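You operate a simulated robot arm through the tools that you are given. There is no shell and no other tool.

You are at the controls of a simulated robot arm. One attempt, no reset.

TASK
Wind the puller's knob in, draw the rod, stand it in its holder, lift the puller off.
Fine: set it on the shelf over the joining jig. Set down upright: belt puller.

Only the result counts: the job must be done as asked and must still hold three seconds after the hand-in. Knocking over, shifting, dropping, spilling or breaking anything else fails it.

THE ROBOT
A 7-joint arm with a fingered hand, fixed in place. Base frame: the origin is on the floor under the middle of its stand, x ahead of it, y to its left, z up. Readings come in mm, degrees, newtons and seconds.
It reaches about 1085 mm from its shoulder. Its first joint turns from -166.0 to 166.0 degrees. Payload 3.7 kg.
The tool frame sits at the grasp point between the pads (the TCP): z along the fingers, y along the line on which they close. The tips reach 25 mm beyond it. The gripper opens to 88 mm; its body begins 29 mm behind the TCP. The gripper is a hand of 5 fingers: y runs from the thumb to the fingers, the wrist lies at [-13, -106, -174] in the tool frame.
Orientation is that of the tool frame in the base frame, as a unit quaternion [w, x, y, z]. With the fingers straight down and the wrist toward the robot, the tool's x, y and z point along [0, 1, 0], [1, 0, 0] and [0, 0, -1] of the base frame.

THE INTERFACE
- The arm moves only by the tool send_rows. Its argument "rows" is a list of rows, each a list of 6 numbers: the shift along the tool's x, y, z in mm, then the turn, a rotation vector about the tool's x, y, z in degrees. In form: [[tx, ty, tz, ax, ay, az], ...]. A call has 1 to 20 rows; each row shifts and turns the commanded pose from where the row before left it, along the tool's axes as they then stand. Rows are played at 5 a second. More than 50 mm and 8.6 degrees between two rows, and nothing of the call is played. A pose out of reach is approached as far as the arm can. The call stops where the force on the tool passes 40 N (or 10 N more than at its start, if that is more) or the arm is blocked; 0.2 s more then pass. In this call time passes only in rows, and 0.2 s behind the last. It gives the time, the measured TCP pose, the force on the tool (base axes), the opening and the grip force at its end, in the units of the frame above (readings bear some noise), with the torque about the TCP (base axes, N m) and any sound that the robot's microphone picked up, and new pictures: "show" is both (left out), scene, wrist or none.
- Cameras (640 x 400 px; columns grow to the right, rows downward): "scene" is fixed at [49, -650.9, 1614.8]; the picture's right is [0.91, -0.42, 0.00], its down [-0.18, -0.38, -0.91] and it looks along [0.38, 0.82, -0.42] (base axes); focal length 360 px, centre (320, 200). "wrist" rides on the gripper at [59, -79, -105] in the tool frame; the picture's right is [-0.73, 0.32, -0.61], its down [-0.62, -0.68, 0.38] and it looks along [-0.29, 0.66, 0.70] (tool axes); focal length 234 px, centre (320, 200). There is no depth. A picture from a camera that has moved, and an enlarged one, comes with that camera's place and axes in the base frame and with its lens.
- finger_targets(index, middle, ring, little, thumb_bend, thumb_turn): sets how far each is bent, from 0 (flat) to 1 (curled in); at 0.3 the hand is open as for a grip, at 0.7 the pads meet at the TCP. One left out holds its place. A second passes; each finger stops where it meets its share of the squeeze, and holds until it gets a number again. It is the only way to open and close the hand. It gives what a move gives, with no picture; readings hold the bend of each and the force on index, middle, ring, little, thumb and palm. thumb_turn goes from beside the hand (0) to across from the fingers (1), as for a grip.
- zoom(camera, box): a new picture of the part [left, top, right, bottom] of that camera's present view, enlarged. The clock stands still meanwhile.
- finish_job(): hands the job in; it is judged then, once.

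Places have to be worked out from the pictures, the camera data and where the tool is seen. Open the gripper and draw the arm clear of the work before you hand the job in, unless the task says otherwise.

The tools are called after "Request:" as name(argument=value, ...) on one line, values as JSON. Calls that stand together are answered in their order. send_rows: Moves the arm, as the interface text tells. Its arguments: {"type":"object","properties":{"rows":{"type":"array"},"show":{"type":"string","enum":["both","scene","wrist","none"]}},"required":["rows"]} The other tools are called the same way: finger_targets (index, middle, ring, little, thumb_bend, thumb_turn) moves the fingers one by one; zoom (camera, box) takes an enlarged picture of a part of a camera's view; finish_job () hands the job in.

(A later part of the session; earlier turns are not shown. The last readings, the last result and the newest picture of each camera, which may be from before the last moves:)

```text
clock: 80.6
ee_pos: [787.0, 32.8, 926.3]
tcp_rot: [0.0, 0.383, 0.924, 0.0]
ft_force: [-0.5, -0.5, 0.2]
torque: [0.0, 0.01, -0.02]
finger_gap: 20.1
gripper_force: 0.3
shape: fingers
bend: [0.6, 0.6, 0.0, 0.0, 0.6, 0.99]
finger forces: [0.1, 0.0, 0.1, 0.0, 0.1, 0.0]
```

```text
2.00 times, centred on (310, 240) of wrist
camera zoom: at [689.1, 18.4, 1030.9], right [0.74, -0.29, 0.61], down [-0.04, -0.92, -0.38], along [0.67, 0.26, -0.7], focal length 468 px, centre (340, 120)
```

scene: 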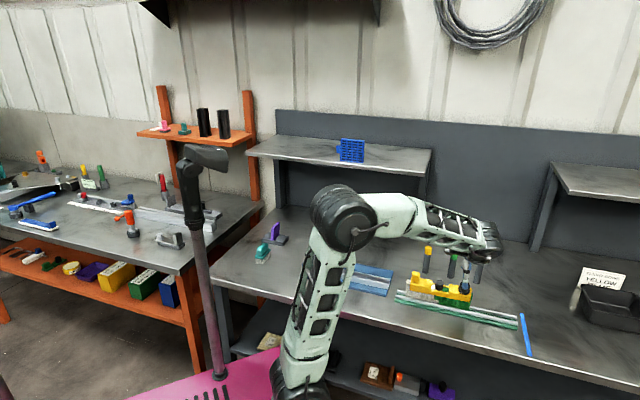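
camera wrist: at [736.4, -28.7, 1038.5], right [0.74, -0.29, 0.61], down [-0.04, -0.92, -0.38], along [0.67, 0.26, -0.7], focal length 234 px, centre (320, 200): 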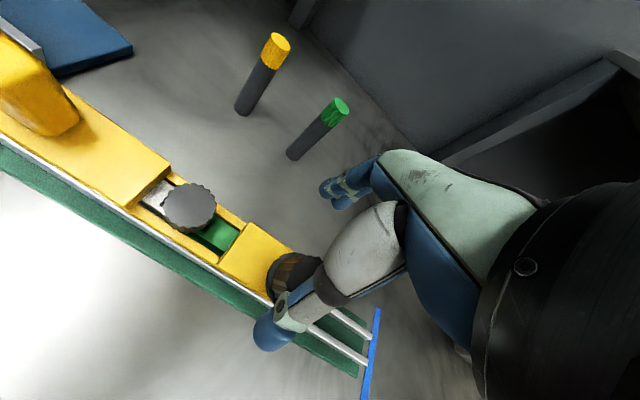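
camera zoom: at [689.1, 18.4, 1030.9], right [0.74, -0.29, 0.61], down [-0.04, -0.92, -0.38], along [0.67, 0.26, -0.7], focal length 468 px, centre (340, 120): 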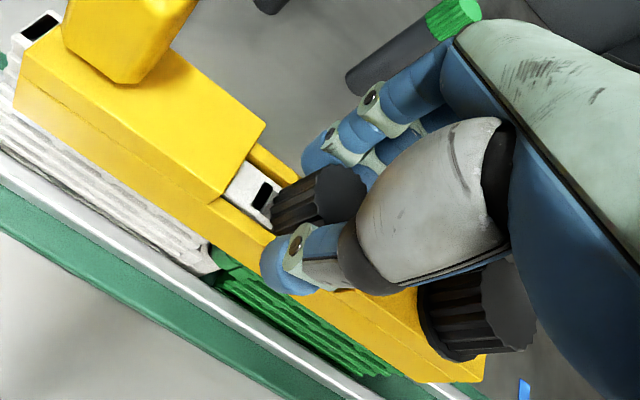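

Upright again and just touching. Now I squeeze on the head.

Request:
finger_targets(index=0.75, thumb_bend=0.75, middle=0.75)

Request:
zoom(camera="scene", box=[390, 230, 490, 310])

Request:
zoom(camera="wrist", box=[200, 140, 420, 340])

```text
clock: 81.6
ee_pos: [786.3, 32.6, 925.0]
tcp_rot: [0.0, 0.382, 0.924, 0.0]
ft_force: [0.7, 0.2, -1.0]
torque: [-0.02, 0.02, 0.0]
finger_gap: 15.1
gripper_force: 14.3
shape: fingers
bend: [0.72, 0.72, 0.0, 0.0, 0.62, 0.98]
finger forces: [8.1, 7.0, 0.0, 0.0, 13.8, 0.0]
```

```text
5.00 times, centred on (440, 270) of scene
camera zoom: at [49.0, -650.9, 1614.8], right [0.91, -0.42, 0.0], down [-0.18, -0.38, -0.91], along [0.38, 0.82, -0.42], focal length 1800 px, centre (-280, -150)
```

zoom: 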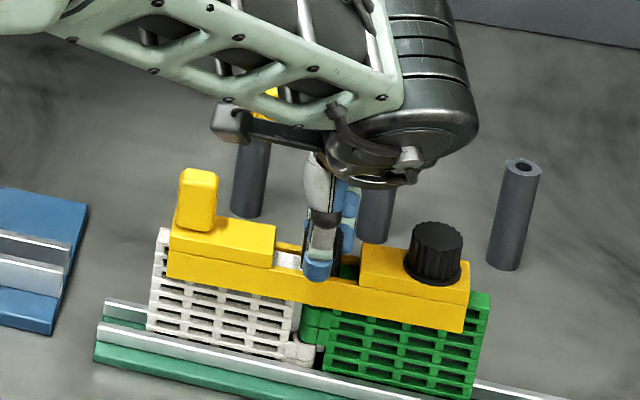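

```text
2.00 times, centred on (310, 240) of wrist
camera zoom: at [689.2, 18.4, 1030.8], right [0.74, -0.29, 0.61], down [-0.04, -0.92, -0.38], along [0.67, 0.26, -0.7], focal length 468 px, centre (340, 120)
```

zoom: 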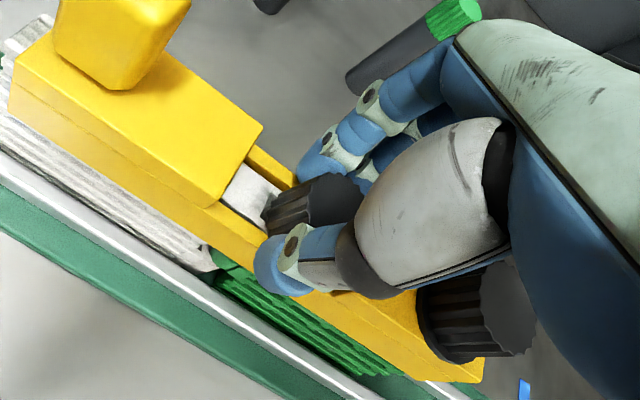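

Strong balanced grip (15 N against 14 N) with no vertical load. I draw the rod up 15 mm and check that the belt and puller stay down.

Request:
send_rows(rows=[[0, 0, -3, 0, 0, 0], [0, 0, -4, 0, 0, 0], [0, 0, -4, 0, 0, 0], [0, 0, -4, 0, 0, 0]], show="none")

Request:
zoom(camera="scene", box=[390, 230, 490, 310])

Request:
zoom(camera="wrist", box=[200, 140, 420, 340])

```text
clock: 82.6
ee_pos: [786.1, 33.6, 941.3]
tcp_rot: [0.0, 0.382, 0.924, -0.001]
ft_force: [-0.1, -1.1, -0.6]
torque: [-0.09, -0.01, -0.02]
finger_gap: 14.8
gripper_force: 14.5
shape: fingers
bend: [0.72, 0.73, 0.0, 0.0, 0.62, 0.98]
finger forces: [8.2, 7.0, 0.1, 0.0, 14.0, 0.0]
```

```text
5.00 times, centred on (440, 270) of scene
camera zoom: at [49.0, -650.9, 1614.8], right [0.91, -0.42, 0.0], down [-0.18, -0.38, -0.91], along [0.38, 0.82, -0.42], focal length 1800 px, centre (-280, -150)
```

zoom: 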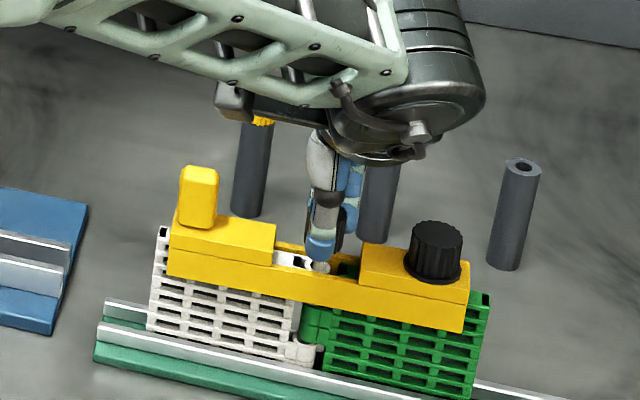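

```text
2.00 times, centred on (310, 240) of wrist
camera zoom: at [689.1, 18.7, 1046.3], right [0.74, -0.29, 0.61], down [-0.04, -0.92, -0.38], along [0.67, 0.26, -0.7], focal length 468 px, centre (340, 120)
```

zoom: 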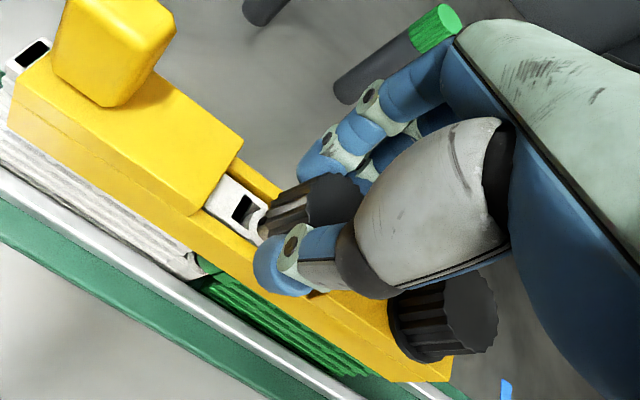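

The rod comes up freely while the belt and puller stay put. I continue drawing it straight up.

Request:
send_rows(rows=[[0, 0, -6, 0, 0, 0], [0, 0, -8, 0, 0, 0], [0, 0, -8, 0, 0, 0], [0, 0, -8, 0, 0, 0], [0, 0, -8, 0, 0, 0], [0, 0, -8, 0, 0, 0], [0, 0, -8, 0, 0, 0], [0, 0, -8, 0, 0, 0]], show="none")

Request:
zoom(camera="scene", box=[390, 220, 490, 310])

Request:
zoom(camera="wrist", box=[160, 140, 420, 360])

```text
clock: 84.4
ee_pos: [787.7, 33.1, 1004.2]
tcp_rot: [0.0, 0.383, 0.924, 0.0]
ft_force: [0.9, -0.8, 0.3]
torque: [0.03, -0.02, -0.03]
finger_gap: 14.8
gripper_force: 14.9
shape: fingers
bend: [0.73, 0.73, 0.0, 0.0, 0.62, 0.98]
finger forces: [8.7, 6.9, 0.0, 0.1, 14.3, 0.0]
```

```text
4.44 times, centred on (440, 265) of scene
camera zoom: at [49.0, -650.9, 1614.8], right [0.91, -0.42, 0.0], down [-0.18, -0.38, -0.91], along [0.38, 0.82, -0.42], focal length 1600 px, centre (-213, -89)
```

zoom: 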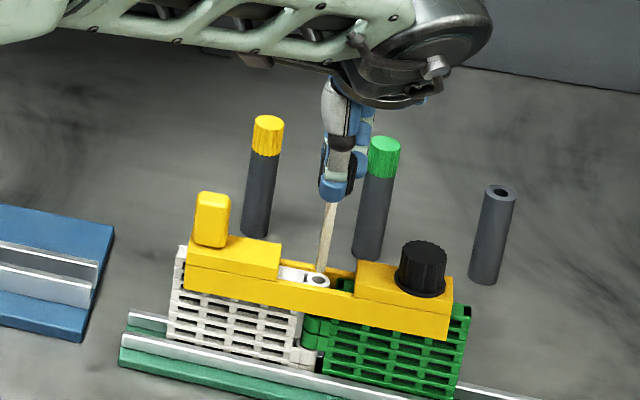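

```text
1.82 times, centred on (290, 250) of wrist
camera zoom: at [689.2, 18.7, 1108.8], right [0.74, -0.28, 0.61], down [-0.04, -0.92, -0.38], along [0.67, 0.26, -0.7], focal length 426 px, centre (374, 109)
```

zoom: 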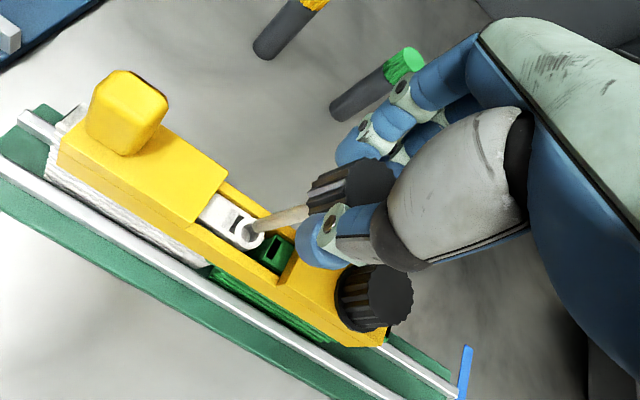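

The rod shaft shows and is nearly vertical. I keep raising until its end clears the belt.

Request:
send_rows(rows=[[0, 0, -8, 0, 0, 0], [0, 0, -8, 0, 0, 0], [0, 0, -8, 0, 0, 0], [0, 0, -8, 0, 0, 0], [0, 0, -8, 0, 0, 0], [0, 0, -8, 0, 0, 0]], show="none")

Request:
zoom(camera="scene", box=[390, 210, 490, 310])

Request:
zoom(camera="wrist", box=[160, 140, 420, 360])

```text
clock: 85.8
ee_pos: [787.6, 32.8, 1051.9]
tcp_rot: [0.0, 0.383, 0.924, 0.0]
ft_force: [-0.4, 0.9, -1.0]
torque: [0.0, 0.0, 0.02]
finger_gap: 14.6
gripper_force: 15.2
shape: fingers
bend: [0.73, 0.73, 0.0, 0.0, 0.62, 0.98]
finger forces: [8.7, 6.9, 0.1, 0.0, 14.3, 0.0]
```

```text
4.00 times, centred on (440, 260) of scene
camera zoom: at [49.0, -650.9, 1614.8], right [0.91, -0.42, 0.0], down [-0.18, -0.38, -0.91], along [0.38, 0.82, -0.42], focal length 1440 px, centre (-160, -40)
```

zoom: 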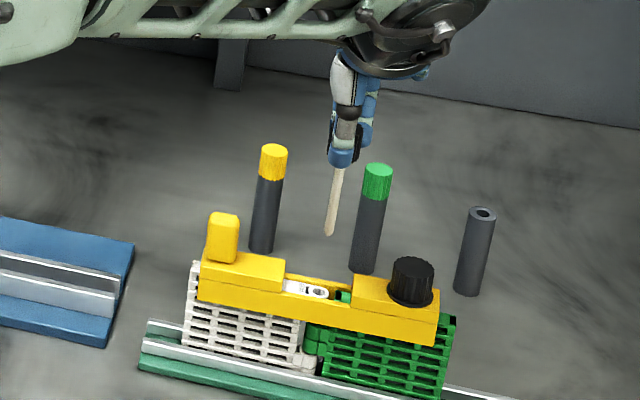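

```text
1.82 times, centred on (290, 250) of wrist
camera zoom: at [688.9, 18.5, 1157.1], right [0.74, -0.29, 0.61], down [-0.04, -0.92, -0.38], along [0.67, 0.26, -0.7], focal length 426 px, centre (374, 109)
```

zoom: 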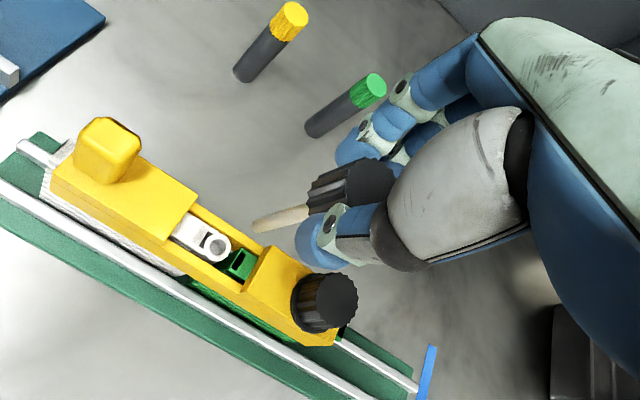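

The rod is fully out, its tip around z 939. I look closely at the rod's attitude in the hand.

Request:
zoom(camera="wrist", box=[210, 200, 330, 275])

Request:
zoom(camera="scene", box=[425, 225, 475, 275])

Request:
zoom(camera="scene", box=[460, 240, 500, 280])

```text
5.33 times, centred on (270, 238) of wrist
camera zoom: at [688.9, 18.5, 1157.1], right [0.74, -0.29, 0.61], down [-0.04, -0.92, -0.38], along [0.67, 0.26, -0.7], focal length 1249 px, centre (587, 0)
```

zoom: 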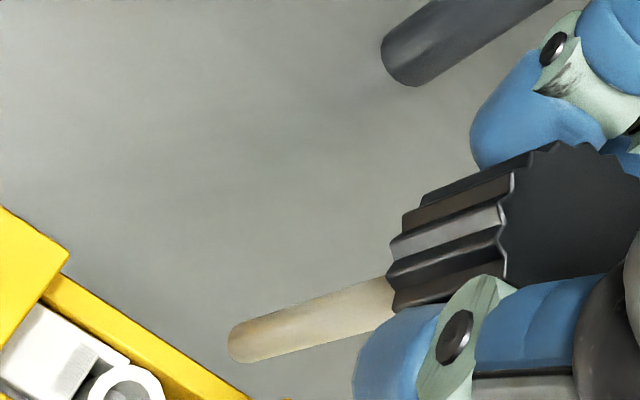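

```text
8.00 times, centred on (450, 250) of scene
camera zoom: at [49.0, -650.9, 1614.8], right [0.91, -0.42, 0.0], down [-0.18, -0.38, -0.91], along [0.38, 0.82, -0.42], focal length 2880 px, centre (-720, -200)
```

zoom: 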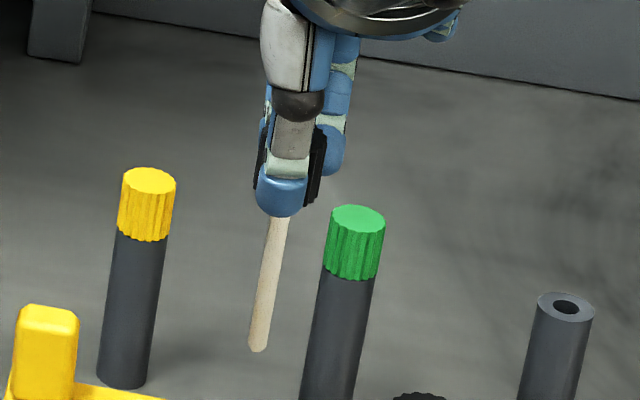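

```text
10.00 times, centred on (480, 260) of scene
camera zoom: at [49.0, -650.9, 1614.8], right [0.91, -0.42, 0.0], down [-0.18, -0.38, -0.91], along [0.38, 0.82, -0.42], focal length 3600 px, centre (-1280, -400)
```

zoom: 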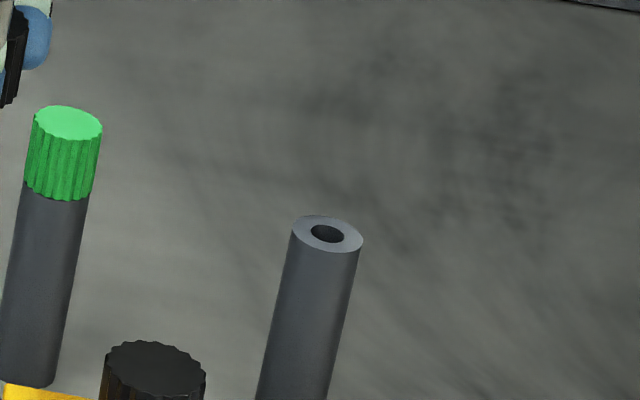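

The rod leans about 5.7° toward +y of the tool in my grip. I raise slightly and tilt the hand about tool x by that much to make the rod vertical, then verify.

Request:
send_rows(rows=[[0, 0, -10, 0, 0, 0], [0, 0, 0, 2.9, 0, 0], [0, 0, 0, 2.8, 0, 0], [0, 0, 0, 0, 0, 0]], show="none")

Request:
zoom(camera="wrist", box=[210, 200, 330, 275])

Request:
zoom(camera="scene", box=[425, 225, 475, 275])

```text
clock: 86.8
ee_pos: [786.2, 33.2, 1061.7]
tcp_rot: [-0.018, 0.382, 0.923, -0.046]
ft_force: [-0.7, 0.5, -0.2]
torque: [-0.01, 0.03, 0.01]
finger_gap: 14.8
gripper_force: 14.8
shape: fingers
bend: [0.73, 0.73, 0.0, 0.0, 0.62, 0.98]
finger forces: [8.8, 6.9, 0.0, 0.0, 14.2, 0.0]
```

```text
5.33 times, centred on (270, 238) of wrist
camera zoom: at [696.3, 26.5, 1174.3], right [0.78, -0.24, 0.57], down [-0.07, -0.95, -0.31], along [0.62, 0.21, -0.76], focal length 1249 px, centre (587, 0)
```

zoom: 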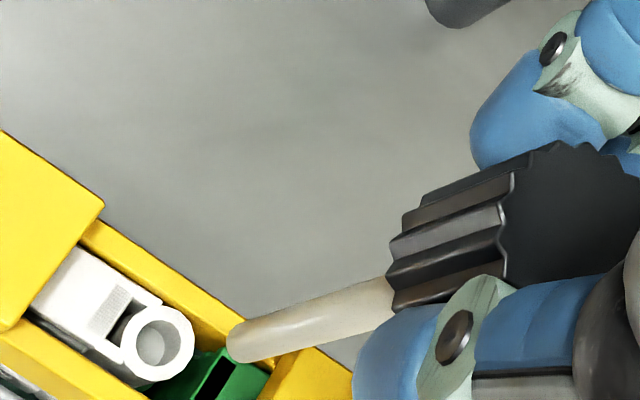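

```text
8.00 times, centred on (450, 250) of scene
camera zoom: at [49.0, -650.9, 1614.8], right [0.91, -0.42, 0.0], down [-0.18, -0.38, -0.91], along [0.38, 0.82, -0.42], focal length 2880 px, centre (-720, -200)
```

zoom: 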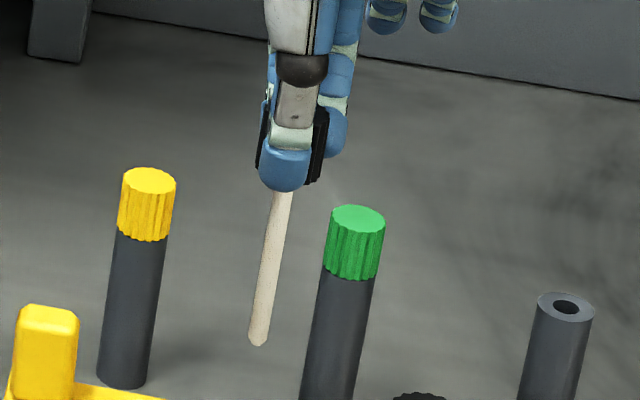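

The rod is now within a degree of vertical. I yaw the hand about the vertical to bring the wrist toward the robot and carry the rod over to the empty tube near (1005,72).

Request:
send_rows(rows=[[0, 0, 0, -0.5, 0, 0], [0, 0, 0, 0, 0.8, 8.16], [0, 0, 0, 0, 0.8, 8.16], [0, 0, 0, 0, 0.8, 8.16], [0, 0, 0, 0, 0.8, 8.16], [0, 0, 0, 0, 0.8, 8.16], [4.2, 42.8, -4.3, 0, 0, 0], [4.2, 42.8, -4.3, 0, 0, 0], [4.2, 42.8, -4.3, 0, 0, 0], [4.2, 42.8, -4.3, 0, 0, 0], [2.1, 21.4, -2.1, 0, 0, 0], [0, 0, 0, 0, 0, 0]])

Request:
zoom(camera="wrist", box=[160, 180, 340, 320])

Request:
zoom(camera="scene", box=[455, 210, 505, 280])

```text
clock: 89.4
ee_pos: [978.5, 66.3, 1062.7]
tcp_rot: [-0.034, 0.681, 0.731, -0.032]
ft_force: [-0.5, 0.2, 0.2]
torque: [0.01, 0.02, -0.01]
finger_gap: 14.3
gripper_force: 15.2
shape: fingers
bend: [0.73, 0.73, 0.0, 0.0, 0.62, 0.98]
finger forces: [9.0, 7.0, 0.0, 0.0, 14.3, 0.0]
camera wrist: at [905.8, 118.3, 1175.2], right [0.43, -0.7, 0.57], down [-0.67, -0.67, -0.32], along [0.61, -0.24, -0.76], focal length 234 px, centre (320, 200)
```

scene: 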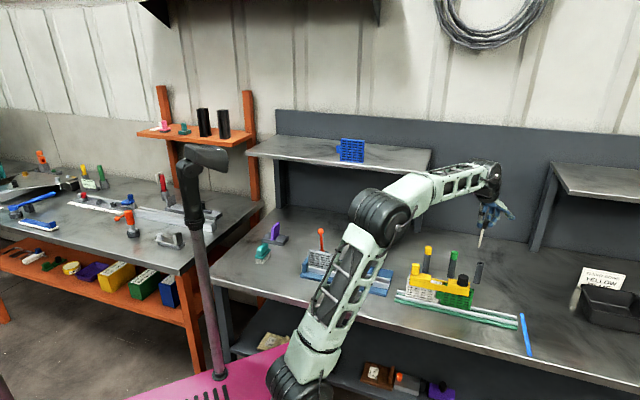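
wrist: 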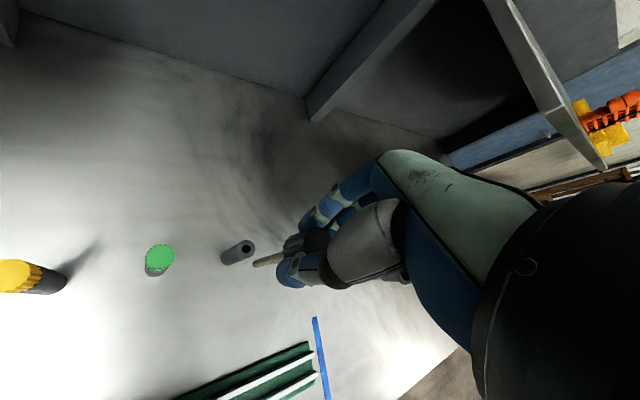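

```text
2.86 times, centred on (250, 250) of wrist
camera zoom: at [905.8, 118.3, 1175.2], right [0.43, -0.7, 0.57], down [-0.67, -0.67, -0.32], along [0.61, -0.24, -0.76], focal length 669 px, centre (520, 57)
```

zoom: 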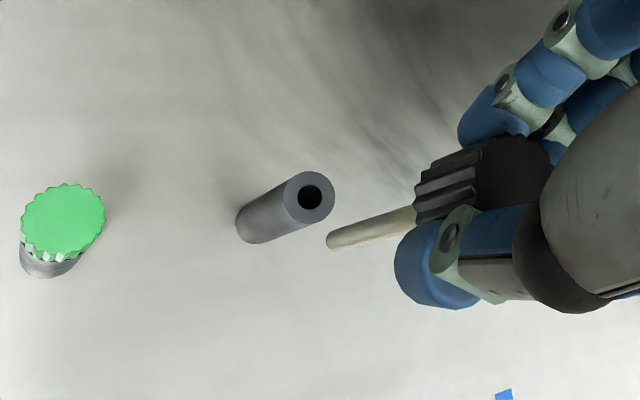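

```text
5.71 times, centred on (480, 245) of scene
camera zoom: at [49.0, -650.9, 1614.8], right [0.91, -0.42, 0.0], down [-0.18, -0.38, -0.91], along [0.38, 0.82, -0.42], focal length 2057 px, centre (-594, -57)
```

zoom: 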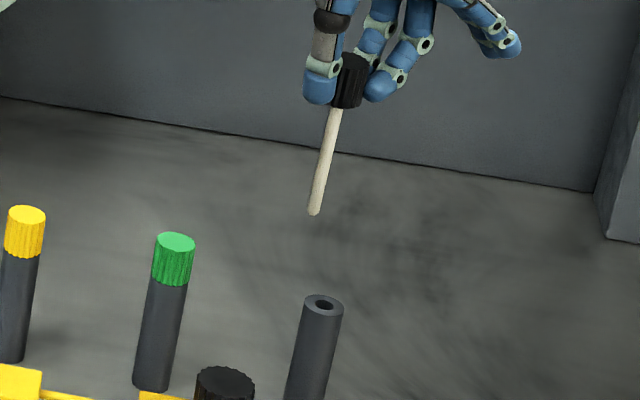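

Triangulated: the rod tip is at (973,68,957) and the hole at (1003.5,70.5,883). I move the offset and lower to about 30 mm above the hole for a finer look.

Request:
send_rows(rows=[[0.33, 30.5, -2.8, 0, 0, 0], [0, 1.8, 20, 0, 0, 0], [0, 1.8, 20, 0, 0, 0], [0, 0, 0, 0, 0, 0]], show="none")

Request:
zoom(camera="wrist", box=[200, 190, 320, 290])

Request:
zoom(camera="scene", box=[460, 230, 500, 280])

```text
clock: 90.4
ee_pos: [1009.6, 67.9, 1021.8]
tcp_rot: [-0.033, 0.681, 0.731, -0.032]
ft_force: [0.7, -1.2, -0.7]
torque: [0.04, 0.03, -0.02]
finger_gap: 14.6
gripper_force: 14.9
shape: fingers
bend: [0.73, 0.73, 0.0, 0.0, 0.62, 0.98]
finger forces: [8.9, 7.0, 0.0, 0.0, 14.1, 0.0]
```

```text
4.00 times, centred on (260, 240) of wrist
camera zoom: at [935.7, 120.9, 1134.4], right [0.43, -0.7, 0.57], down [-0.67, -0.67, -0.32], along [0.61, -0.24, -0.75], focal length 937 px, centre (560, 40)
```

zoom: 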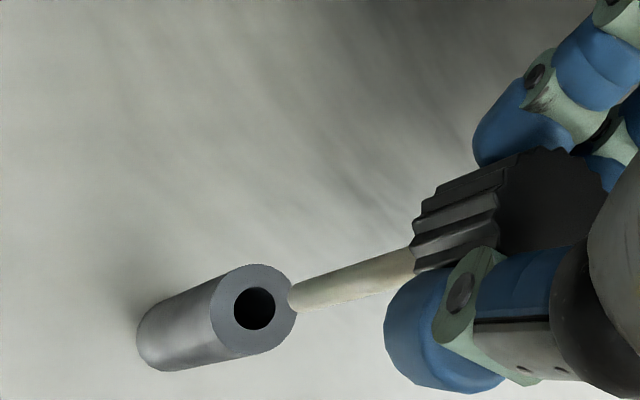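

```text
8.00 times, centred on (480, 255) of scene
camera zoom: at [49.0, -650.9, 1614.8], right [0.91, -0.42, 0.0], down [-0.18, -0.38, -0.91], along [0.38, 0.82, -0.42], focal length 2880 px, centre (-960, -240)
```

zoom: 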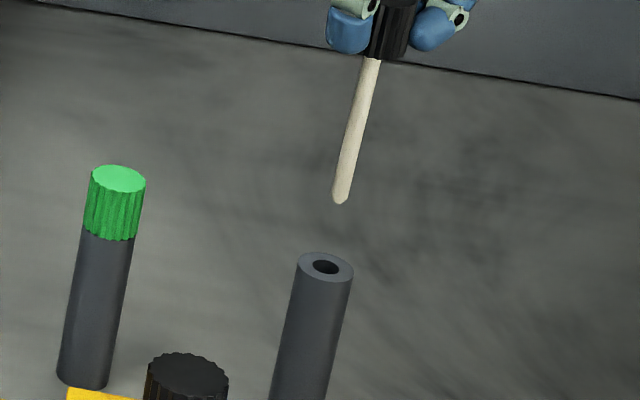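

The tip is aligned over the hole in both views. I descend vertically about 40 mm so the tip just enters, watching the force.

Request:
send_rows(rows=[[0, 0.9, 9.96, 0, 0, 0], [0, 0.9, 9.96, 0, 0, 0], [0, 0.73, 8, 0, 0, 0], [0, 0.45, 5, 0, 0, 0], [0, 0.45, 5, 0, 0, 0], [0, 0, 0, 0, 0, 0]], show="none")

Request:
zoom(camera="wrist", box=[200, 190, 320, 290])

Request:
zoom(camera="scene", box=[460, 240, 500, 290])

```text
clock: 91.8
ee_pos: [1008.8, 68.2, 984.2]
tcp_rot: [-0.034, 0.681, 0.731, -0.032]
ft_force: [-0.5, 0.4, -0.2]
torque: [-0.01, 0.0, 0.02]
finger_gap: 14.9
gripper_force: 15.4
shape: fingers
bend: [0.73, 0.73, 0.0, 0.0, 0.62, 0.98]
finger forces: [8.9, 7.0, 0.0, 0.0, 14.1, 0.1]
```

```text
4.00 times, centred on (260, 240) of wrist
camera zoom: at [935.5, 121.0, 1096.4], right [0.43, -0.7, 0.57], down [-0.67, -0.67, -0.32], along [0.61, -0.24, -0.76], focal length 937 px, centre (560, 40)
```

zoom: 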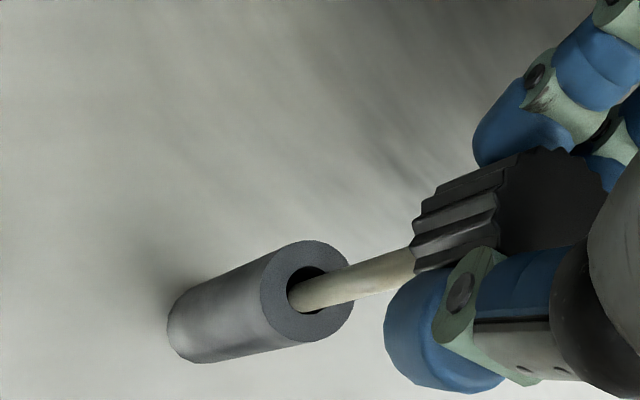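

```text
8.00 times, centred on (480, 265) of scene
camera zoom: at [49.0, -650.9, 1614.8], right [0.91, -0.42, 0.0], down [-0.18, -0.38, -0.91], along [0.38, 0.82, -0.42], focal length 2880 px, centre (-960, -320)
```

zoom: 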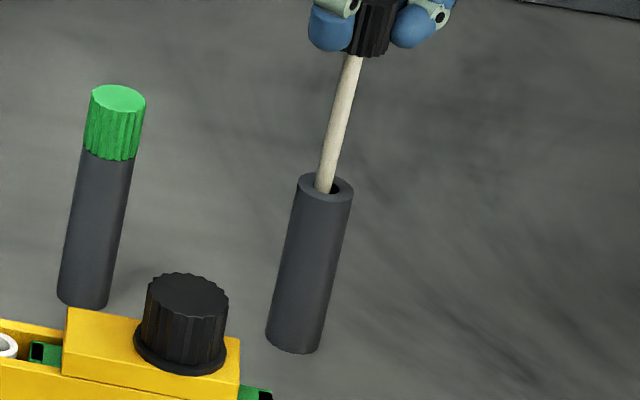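

The tip is entering the hole. I zoom to check the centring before pushing deeper.

Request:
zoom(camera="wrist", box=[230, 235, 290, 280])

Request:
zoom(camera="scene", box=[470, 250, 490, 275])

```text
8.89 times, centred on (260, 258) of wrist
camera zoom: at [935.5, 121.0, 1096.4], right [0.43, -0.7, 0.57], down [-0.67, -0.67, -0.32], along [0.61, -0.24, -0.76], focal length 2082 px, centre (853, -311)
```

zoom: 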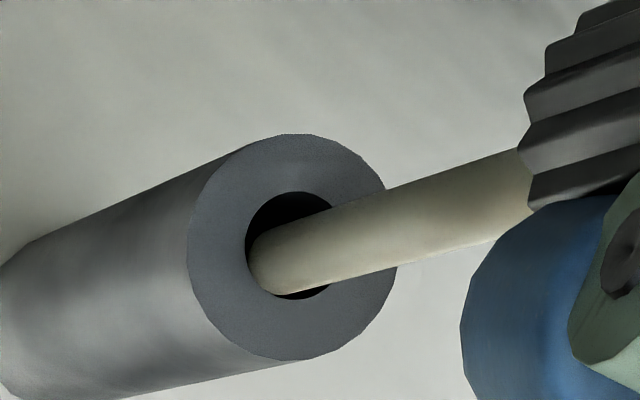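

```text
16.00 times, centred on (480, 262) of scene
camera zoom: at [49.0, -650.9, 1614.8], right [0.91, -0.42, 0.0], down [-0.18, -0.38, -0.91], along [0.38, 0.82, -0.42], focal length 5760 px, centre (-2240, -800)
```

zoom: 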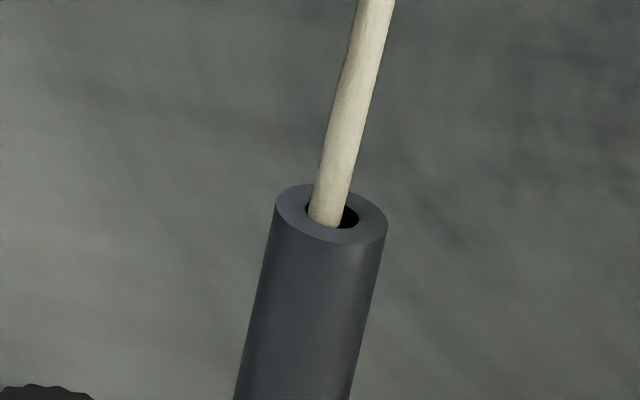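

It's centred to within about 1 mm. I nudge 0.8 mm toward +n and continue down in small steps.

Request:
send_rows(rows=[[0.55, 0.65, 0, 0, 0, 0], [0, 0.45, 5, 0, 0, 0], [0, 0.45, 5, 0, 0, 0], [0, 0.45, 5, 0, 0, 0], [0, 0, 0, 0, 0, 0]], show="none")

Request:
zoom(camera="wrist", box=[230, 225, 290, 270])

Request:
zoom(camera="scene", box=[465, 240, 495, 275])

```text
clock: 93.0
ee_pos: [1010.3, 68.7, 969.9]
tcp_rot: [-0.033, 0.681, 0.731, -0.032]
ft_force: [0.3, 0.6, 0.1]
torque: [0.0, -0.02, -0.03]
finger_gap: 14.8
gripper_force: 15.1
shape: fingers
bend: [0.73, 0.73, 0.0, 0.0, 0.62, 0.98]
finger forces: [9.1, 7.0, 0.1, 0.0, 14.2, 0.1]
```

```text
8.89 times, centred on (260, 248) of wrist
camera zoom: at [936.2, 122.0, 1081.3], right [0.43, -0.7, 0.57], down [-0.67, -0.67, -0.32], along [0.61, -0.24, -0.76], focal length 2082 px, centre (853, -222)
```

zoom: 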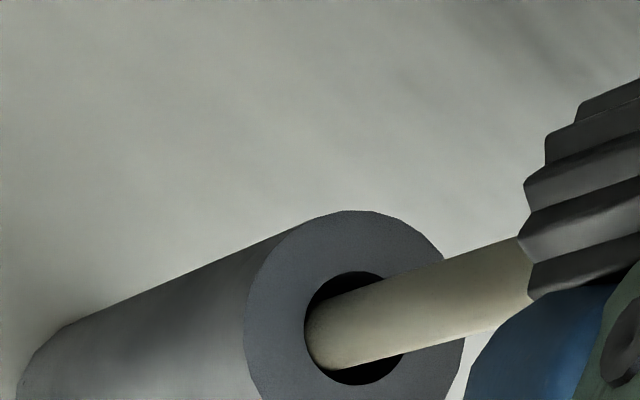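

```text
11.43 times, centred on (480, 258) of scene
camera zoom: at [49.0, -650.9, 1614.8], right [0.91, -0.42, 0.0], down [-0.18, -0.38, -0.91], along [0.38, 0.82, -0.42], focal length 4114 px, centre (-1509, -457)
```

zoom: 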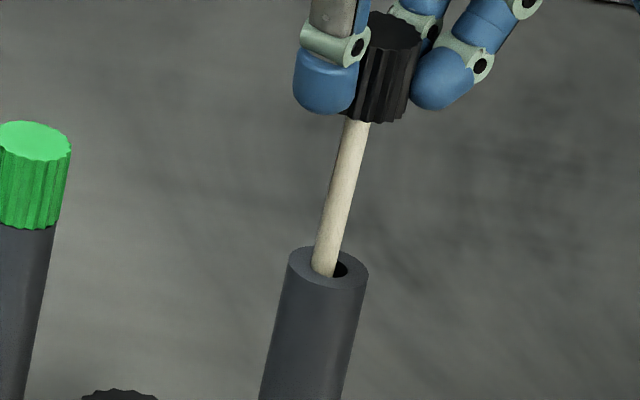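

The rod is in with no force. The scene view shows it about 1.8 mm toward −e in the hole, so I nudge 1.5 mm along +e and go deeper.

Request:
send_rows(rows=[[-1.1, 0.95, 0, 0, 0, 0], [0, 0.45, 5, 0, 0, 0], [0, 0.45, 5, 0, 0, 0], [0, 0.45, 5, 0, 0, 0], [0, 0, 0, 0, 0, 0]], show="none")

Request:
zoom(camera="wrist", box=[240, 215, 300, 260])

Request:
zoom(camera="scene", box=[465, 245, 495, 280])

```text
clock: 94.2
ee_pos: [1010.3, 67.8, 953.9]
tcp_rot: [-0.032, 0.681, 0.731, -0.033]
ft_force: [0.2, -1.0, 0.2]
torque: [0.03, 0.01, 0.02]
finger_gap: 14.5
gripper_force: 15.3
shape: fingers
bend: [0.73, 0.73, 0.0, 0.0, 0.62, 0.98]
finger forces: [9.0, 7.0, 0.1, 0.0, 14.2, 0.0]
```

```text
8.89 times, centred on (270, 238) of wrist
camera zoom: at [937.4, 121.1, 1066.2], right [0.43, -0.7, 0.57], down [-0.67, -0.67, -0.32], along [0.61, -0.24, -0.76], focal length 2082 px, centre (764, -133)
```

zoom: 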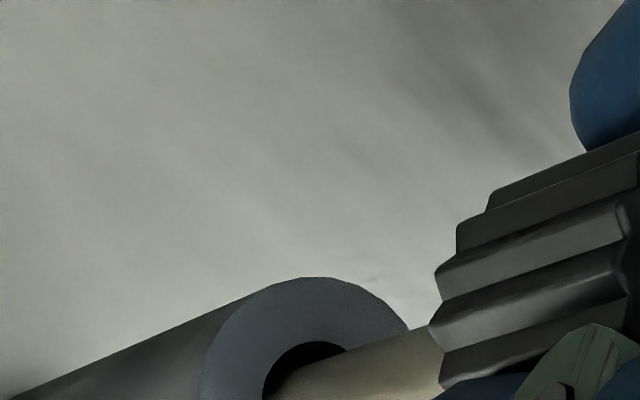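

```text
11.43 times, centred on (480, 262) of scene
camera zoom: at [49.0, -650.9, 1614.8], right [0.91, -0.42, 0.0], down [-0.18, -0.38, -0.91], along [0.38, 0.82, -0.42], focal length 4114 px, centre (-1509, -514)
```

zoom: 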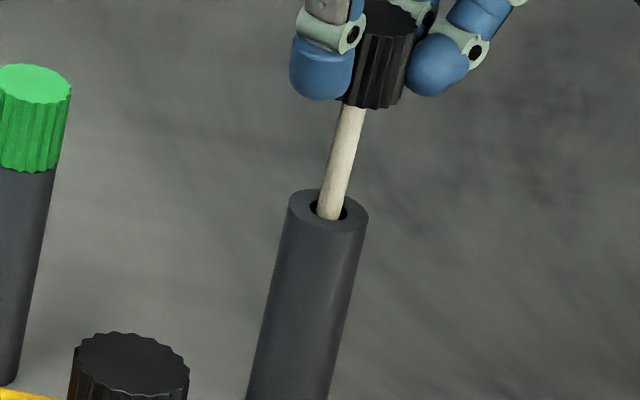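

Centred. I continue down 30 mm with the force guard.

Request:
send_rows(rows=[[0, 0.54, 6, 0, 0, 0], [0, 0.54, 6, 0, 0, 0], [0, 0.54, 6, 0, 0, 0], [0, 0.54, 6, 0, 0, 0], [0, 0.54, 6, 0, 0, 0], [0, 0, 0, 0, 0, 0]], show="none")

Request:
zoom(camera="wrist", box=[230, 200, 330, 280])

Request:
zoom(camera="scene", box=[460, 240, 500, 285])

```text
clock: 95.6
ee_pos: [1011.1, 67.7, 924.4]
tcp_rot: [-0.033, 0.681, 0.73, -0.032]
ft_force: [-0.2, -0.5, 0.7]
torque: [-0.02, -0.03, -0.02]
finger_gap: 14.5
gripper_force: 15.0
shape: fingers
bend: [0.73, 0.73, 0.0, 0.0, 0.62, 0.98]
finger forces: [9.1, 7.0, 0.0, 0.0, 14.2, 0.1]
```

```text
5.00 times, centred on (280, 240) of wrist
camera zoom: at [937.2, 121.0, 1036.2], right [0.43, -0.7, 0.57], down [-0.67, -0.67, -0.32], along [0.61, -0.24, -0.75], focal length 1171 px, centre (520, 0)
```

zoom: 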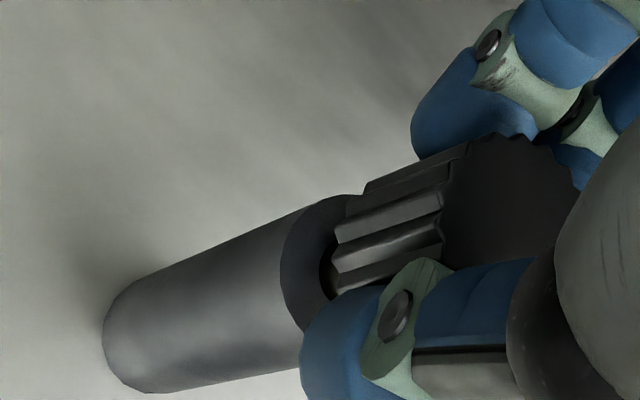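

```text
8.89 times, centred on (480, 262) of scene
camera zoom: at [49.0, -650.9, 1614.8], right [0.91, -0.42, 0.0], down [-0.18, -0.38, -0.91], along [0.38, 0.82, -0.42], focal length 3200 px, centre (-1102, -356)
```

zoom: 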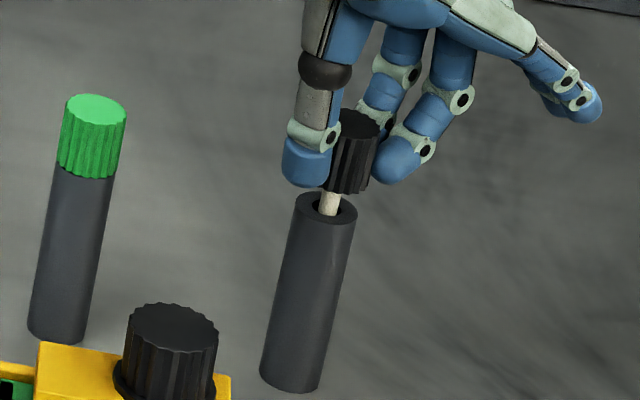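

About 10 mm remain. I lower in 2 mm steps until the head seats.

Request:
send_rows(rows=[[0, 0.18, 2, 0, 0, 0], [0, 0.18, 2, 0, 0, 0], [0, 0.18, 2, 0, 0, 0], [0, 0.13, 1.5, 0, 0, 0], [0, 0, 0, 0, 0, 0]], show="none")

Request:
zoom(camera="wrist", box=[230, 200, 330, 280])

Request:
zoom(camera="scene", box=[460, 240, 500, 285])

```text
clock: 96.8
ee_pos: [1009.9, 68.5, 915.8]
tcp_rot: [-0.033, 0.681, 0.731, -0.033]
ft_force: [0.2, -0.4, -0.3]
torque: [0.01, -0.03, 0.0]
finger_gap: 14.4
gripper_force: 15.3
shape: fingers
bend: [0.73, 0.73, 0.0, 0.0, 0.62, 0.98]
finger forces: [9.1, 7.0, 0.0, 0.1, 14.1, 0.0]
```

```text
5.00 times, centred on (280, 240) of wrist
camera zoom: at [937.1, 121.1, 1028.5], right [0.43, -0.7, 0.57], down [-0.67, -0.67, -0.32], along [0.61, -0.24, -0.76], focal length 1171 px, centre (520, 0)
```

zoom: 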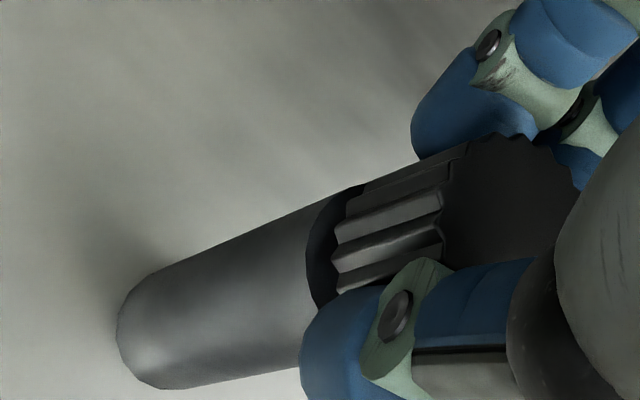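

```text
8.89 times, centred on (480, 262) of scene
camera zoom: at [49.0, -650.9, 1614.8], right [0.91, -0.42, 0.0], down [-0.18, -0.38, -0.91], along [0.38, 0.82, -0.42], focal length 3200 px, centre (-1102, -356)
```

zoom: 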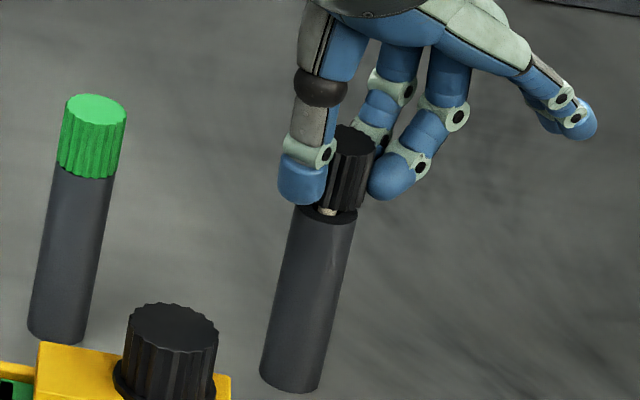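

A couple of millimetres remain. I lower further in 1 mm steps.

Request:
send_rows(rows=[[0, 0.09, 1, 0, 0, 0], [0, 0.09, 1, 0, 0, 0], [0, 0, 0, 0, 0, 0]], show="none")

Request:
zoom(camera="scene", box=[470, 250, 495, 280])

Request:
zoom(camera="wrist", box=[230, 200, 330, 280])

```text
clock: 97.6
ee_pos: [1009.9, 68.7, 915.4]
tcp_rot: [-0.033, 0.681, 0.731, -0.032]
ft_force: [0.0, 0.1, -0.1]
torque: [0.0, 0.01, -0.02]
finger_gap: 14.7
gripper_force: 15.3
shape: fingers
bend: [0.73, 0.73, 0.0, 0.0, 0.62, 0.98]
finger forces: [9.1, 6.9, 0.0, 0.0, 14.2, 0.1]
```

```text
13.33 times, centred on (482, 265) of scene
camera zoom: at [49.0, -650.9, 1614.8], right [0.91, -0.42, 0.0], down [-0.18, -0.38, -0.91], along [0.38, 0.82, -0.42], focal length 4800 px, centre (-1847, -667)
```

zoom: 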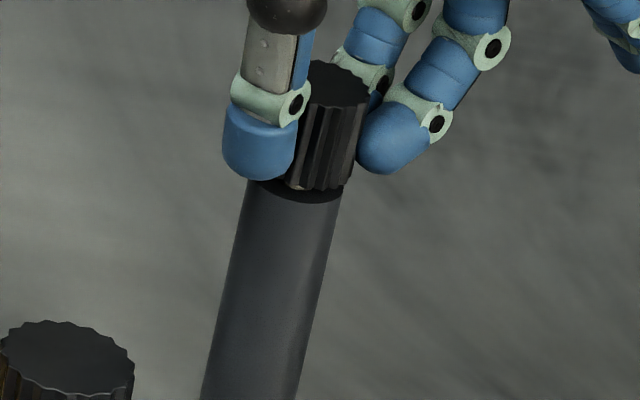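

```text
5.00 times, centred on (280, 240) of wrist
camera zoom: at [937.3, 121.1, 1026.4], right [0.43, -0.7, 0.57], down [-0.67, -0.67, -0.32], along [0.61, -0.24, -0.76], focal length 1171 px, centre (520, 0)
```

zoom: 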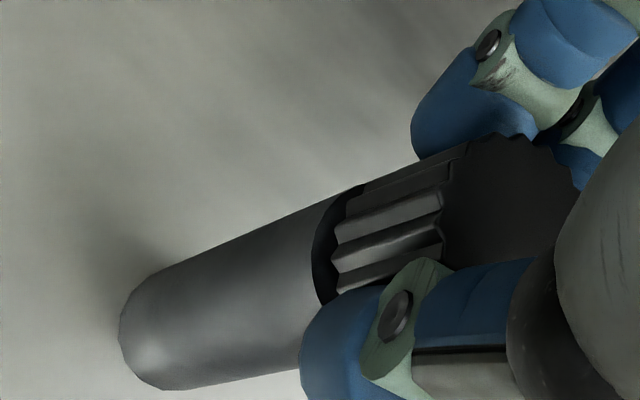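

Still no contact. I lower up to 3 mm more.

Request:
send_rows(rows=[[0, 0.09, 1, 0, 0, 0], [0, 0.09, 1, 0, 0, 0], [0, 0, 0, 0, 0, 0]], show="none")

Request:
zoom(camera="scene", box=[470, 250, 495, 280])

Request:
zoom(camera="wrist", box=[230, 200, 330, 280])

```text
clock: 98.4
ee_pos: [1010.4, 68.3, 911.7]
tcp_rot: [-0.032, 0.681, 0.731, -0.031]
ft_force: [0.0, -0.3, 0.7]
torque: [0.0, -0.02, 0.02]
finger_gap: 14.7
gripper_force: 15.3
shape: fingers
bend: [0.73, 0.73, 0.0, 0.0, 0.62, 0.98]
finger forces: [9.0, 7.1, 0.0, 0.0, 14.2, 0.0]
```

```text
13.33 times, centred on (482, 265) of scene
camera zoom: at [49.0, -650.9, 1614.8], right [0.91, -0.42, 0.0], down [-0.18, -0.38, -0.91], along [0.38, 0.82, -0.42], focal length 4800 px, centre (-1847, -667)
```

zoom: 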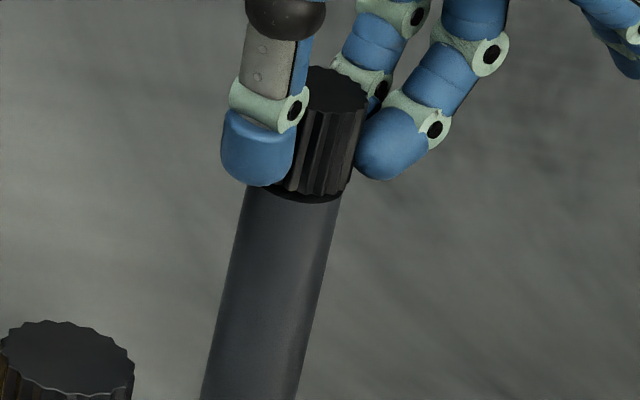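

```text
5.00 times, centred on (280, 240) of wrist
camera zoom: at [937.3, 121.1, 1024.6], right [0.43, -0.7, 0.57], down [-0.67, -0.67, -0.32], along [0.61, -0.24, -0.76], focal length 1171 px, centre (520, 0)
```

zoom: 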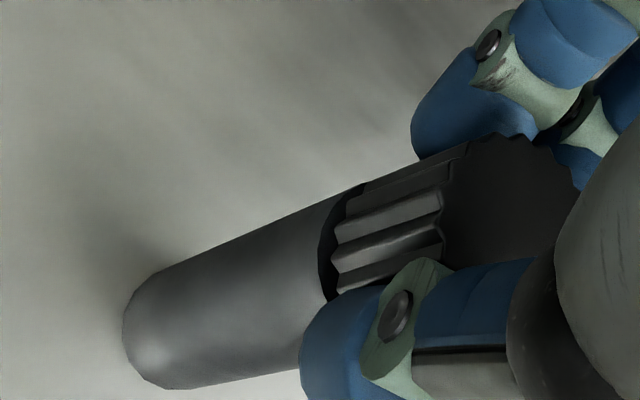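

Request:
send_rows(rows=[[0, 0.09, 1, 0, 0, 0], [0, 0.09, 1, 0, 0, 0], [0, 0, 0, 0, 0, 0]], show="none")

Request:
zoom(camera="scene", box=[470, 250, 495, 280])

Request:
zoom(camera="wrist", box=[230, 200, 330, 280])

```text
clock: 99.2
ee_pos: [1012.2, 68.7, 910.6]
tcp_rot: [-0.033, 0.681, 0.731, -0.032]
ft_force: [0.2, -0.2, -0.9]
torque: [0.0, -0.02, 0.03]
finger_gap: 14.4
gripper_force: 15.6
shape: fingers
bend: [0.73, 0.73, 0.0, 0.0, 0.62, 0.98]
finger forces: [9.1, 6.9, 0.0, 0.0, 14.2, 0.0]
```

```text
13.33 times, centred on (482, 265) of scene
camera zoom: at [49.0, -650.9, 1614.8], right [0.91, -0.42, 0.0], down [-0.18, -0.38, -0.91], along [0.38, 0.82, -0.42], focal length 4800 px, centre (-1847, -667)
```

zoom: 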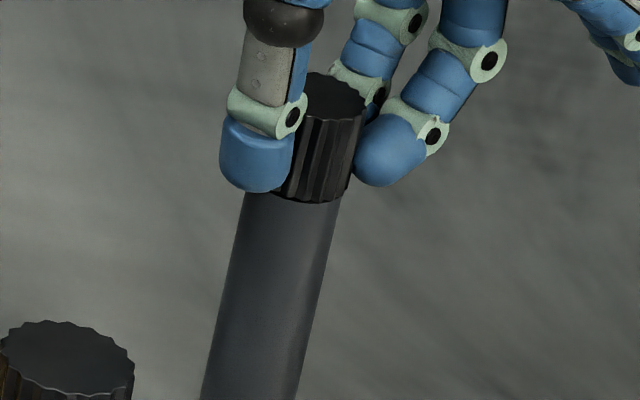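

```text
5.00 times, centred on (280, 240) of wrist
camera zoom: at [937.2, 121.1, 1022.6], right [0.43, -0.7, 0.57], down [-0.67, -0.67, -0.32], along [0.61, -0.24, -0.76], focal length 1171 px, centre (520, 0)
```

zoom: 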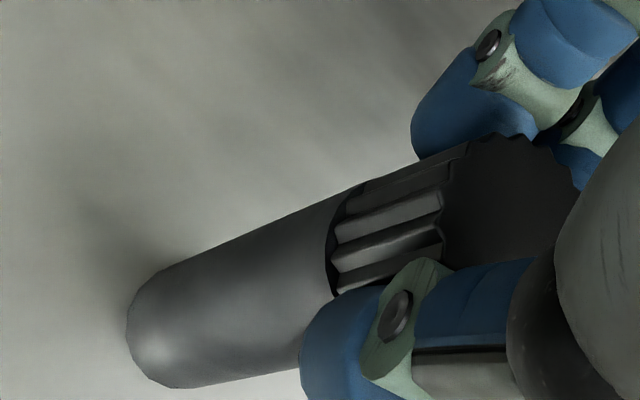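

The head is practically seated on the tube. I release it gently.

Request:
finger_targets(index=0.6, thumb_bend=0.5, middle=0.6)

Request:
finger_targets(index=0.4, thumb_bend=0.35, middle=0.4)

Request:
zoom(camera="scene", box=[460, 240, 500, 285])

Request:
zoom(camera="wrist", box=[210, 180, 350, 290])

```text
clock: 100.2
ee_pos: [1010.2, 68.7, 910.5]
tcp_rot: [-0.034, 0.681, 0.73, -0.032]
ft_force: [0.2, 0.4, -1.2]
torque: [-0.03, 0.0, 0.0]
finger_gap: 29.7
gripper_force: 0.0
shape: fingers
bend: [0.6, 0.6, 0.0, 0.0, 0.5, 0.98]
finger forces: [0.0, 0.0, 0.1, 0.0, 0.1, 0.1]
```

```text
clock: 101.2
ee_pos: [1010.9, 68.0, 911.1]
tcp_rot: [-0.033, 0.681, 0.731, -0.032]
ft_force: [0.2, -0.9, -0.1]
torque: [0.01, 0.0, 0.01]
finger_gap: 68.9
gripper_force: 0.1
shape: fingers
bend: [0.4, 0.4, 0.0, 0.0, 0.35, 0.96]
finger forces: [0.1, 0.0, 0.1, 0.1, 0.0, 0.0]
```

```text
8.89 times, centred on (480, 262) of scene
camera zoom: at [49.0, -650.9, 1614.8], right [0.91, -0.42, 0.0], down [-0.18, -0.38, -0.91], along [0.38, 0.82, -0.42], focal length 3200 px, centre (-1102, -356)
```

zoom: 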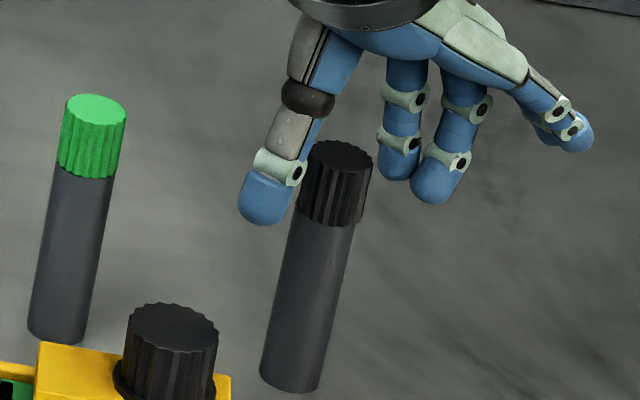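

```text
3.64 times, centred on (280, 235) of wrist
camera zoom: at [937.2, 121.1, 1022.7], right [0.43, -0.7, 0.57], down [-0.67, -0.67, -0.32], along [0.61, -0.24, -0.76], focal length 852 px, centre (466, 73)
```

zoom: 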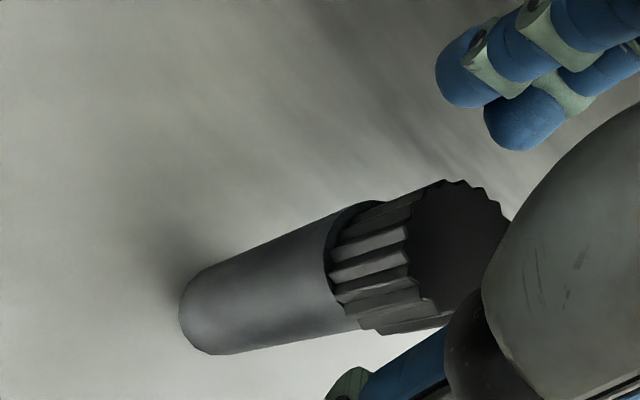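

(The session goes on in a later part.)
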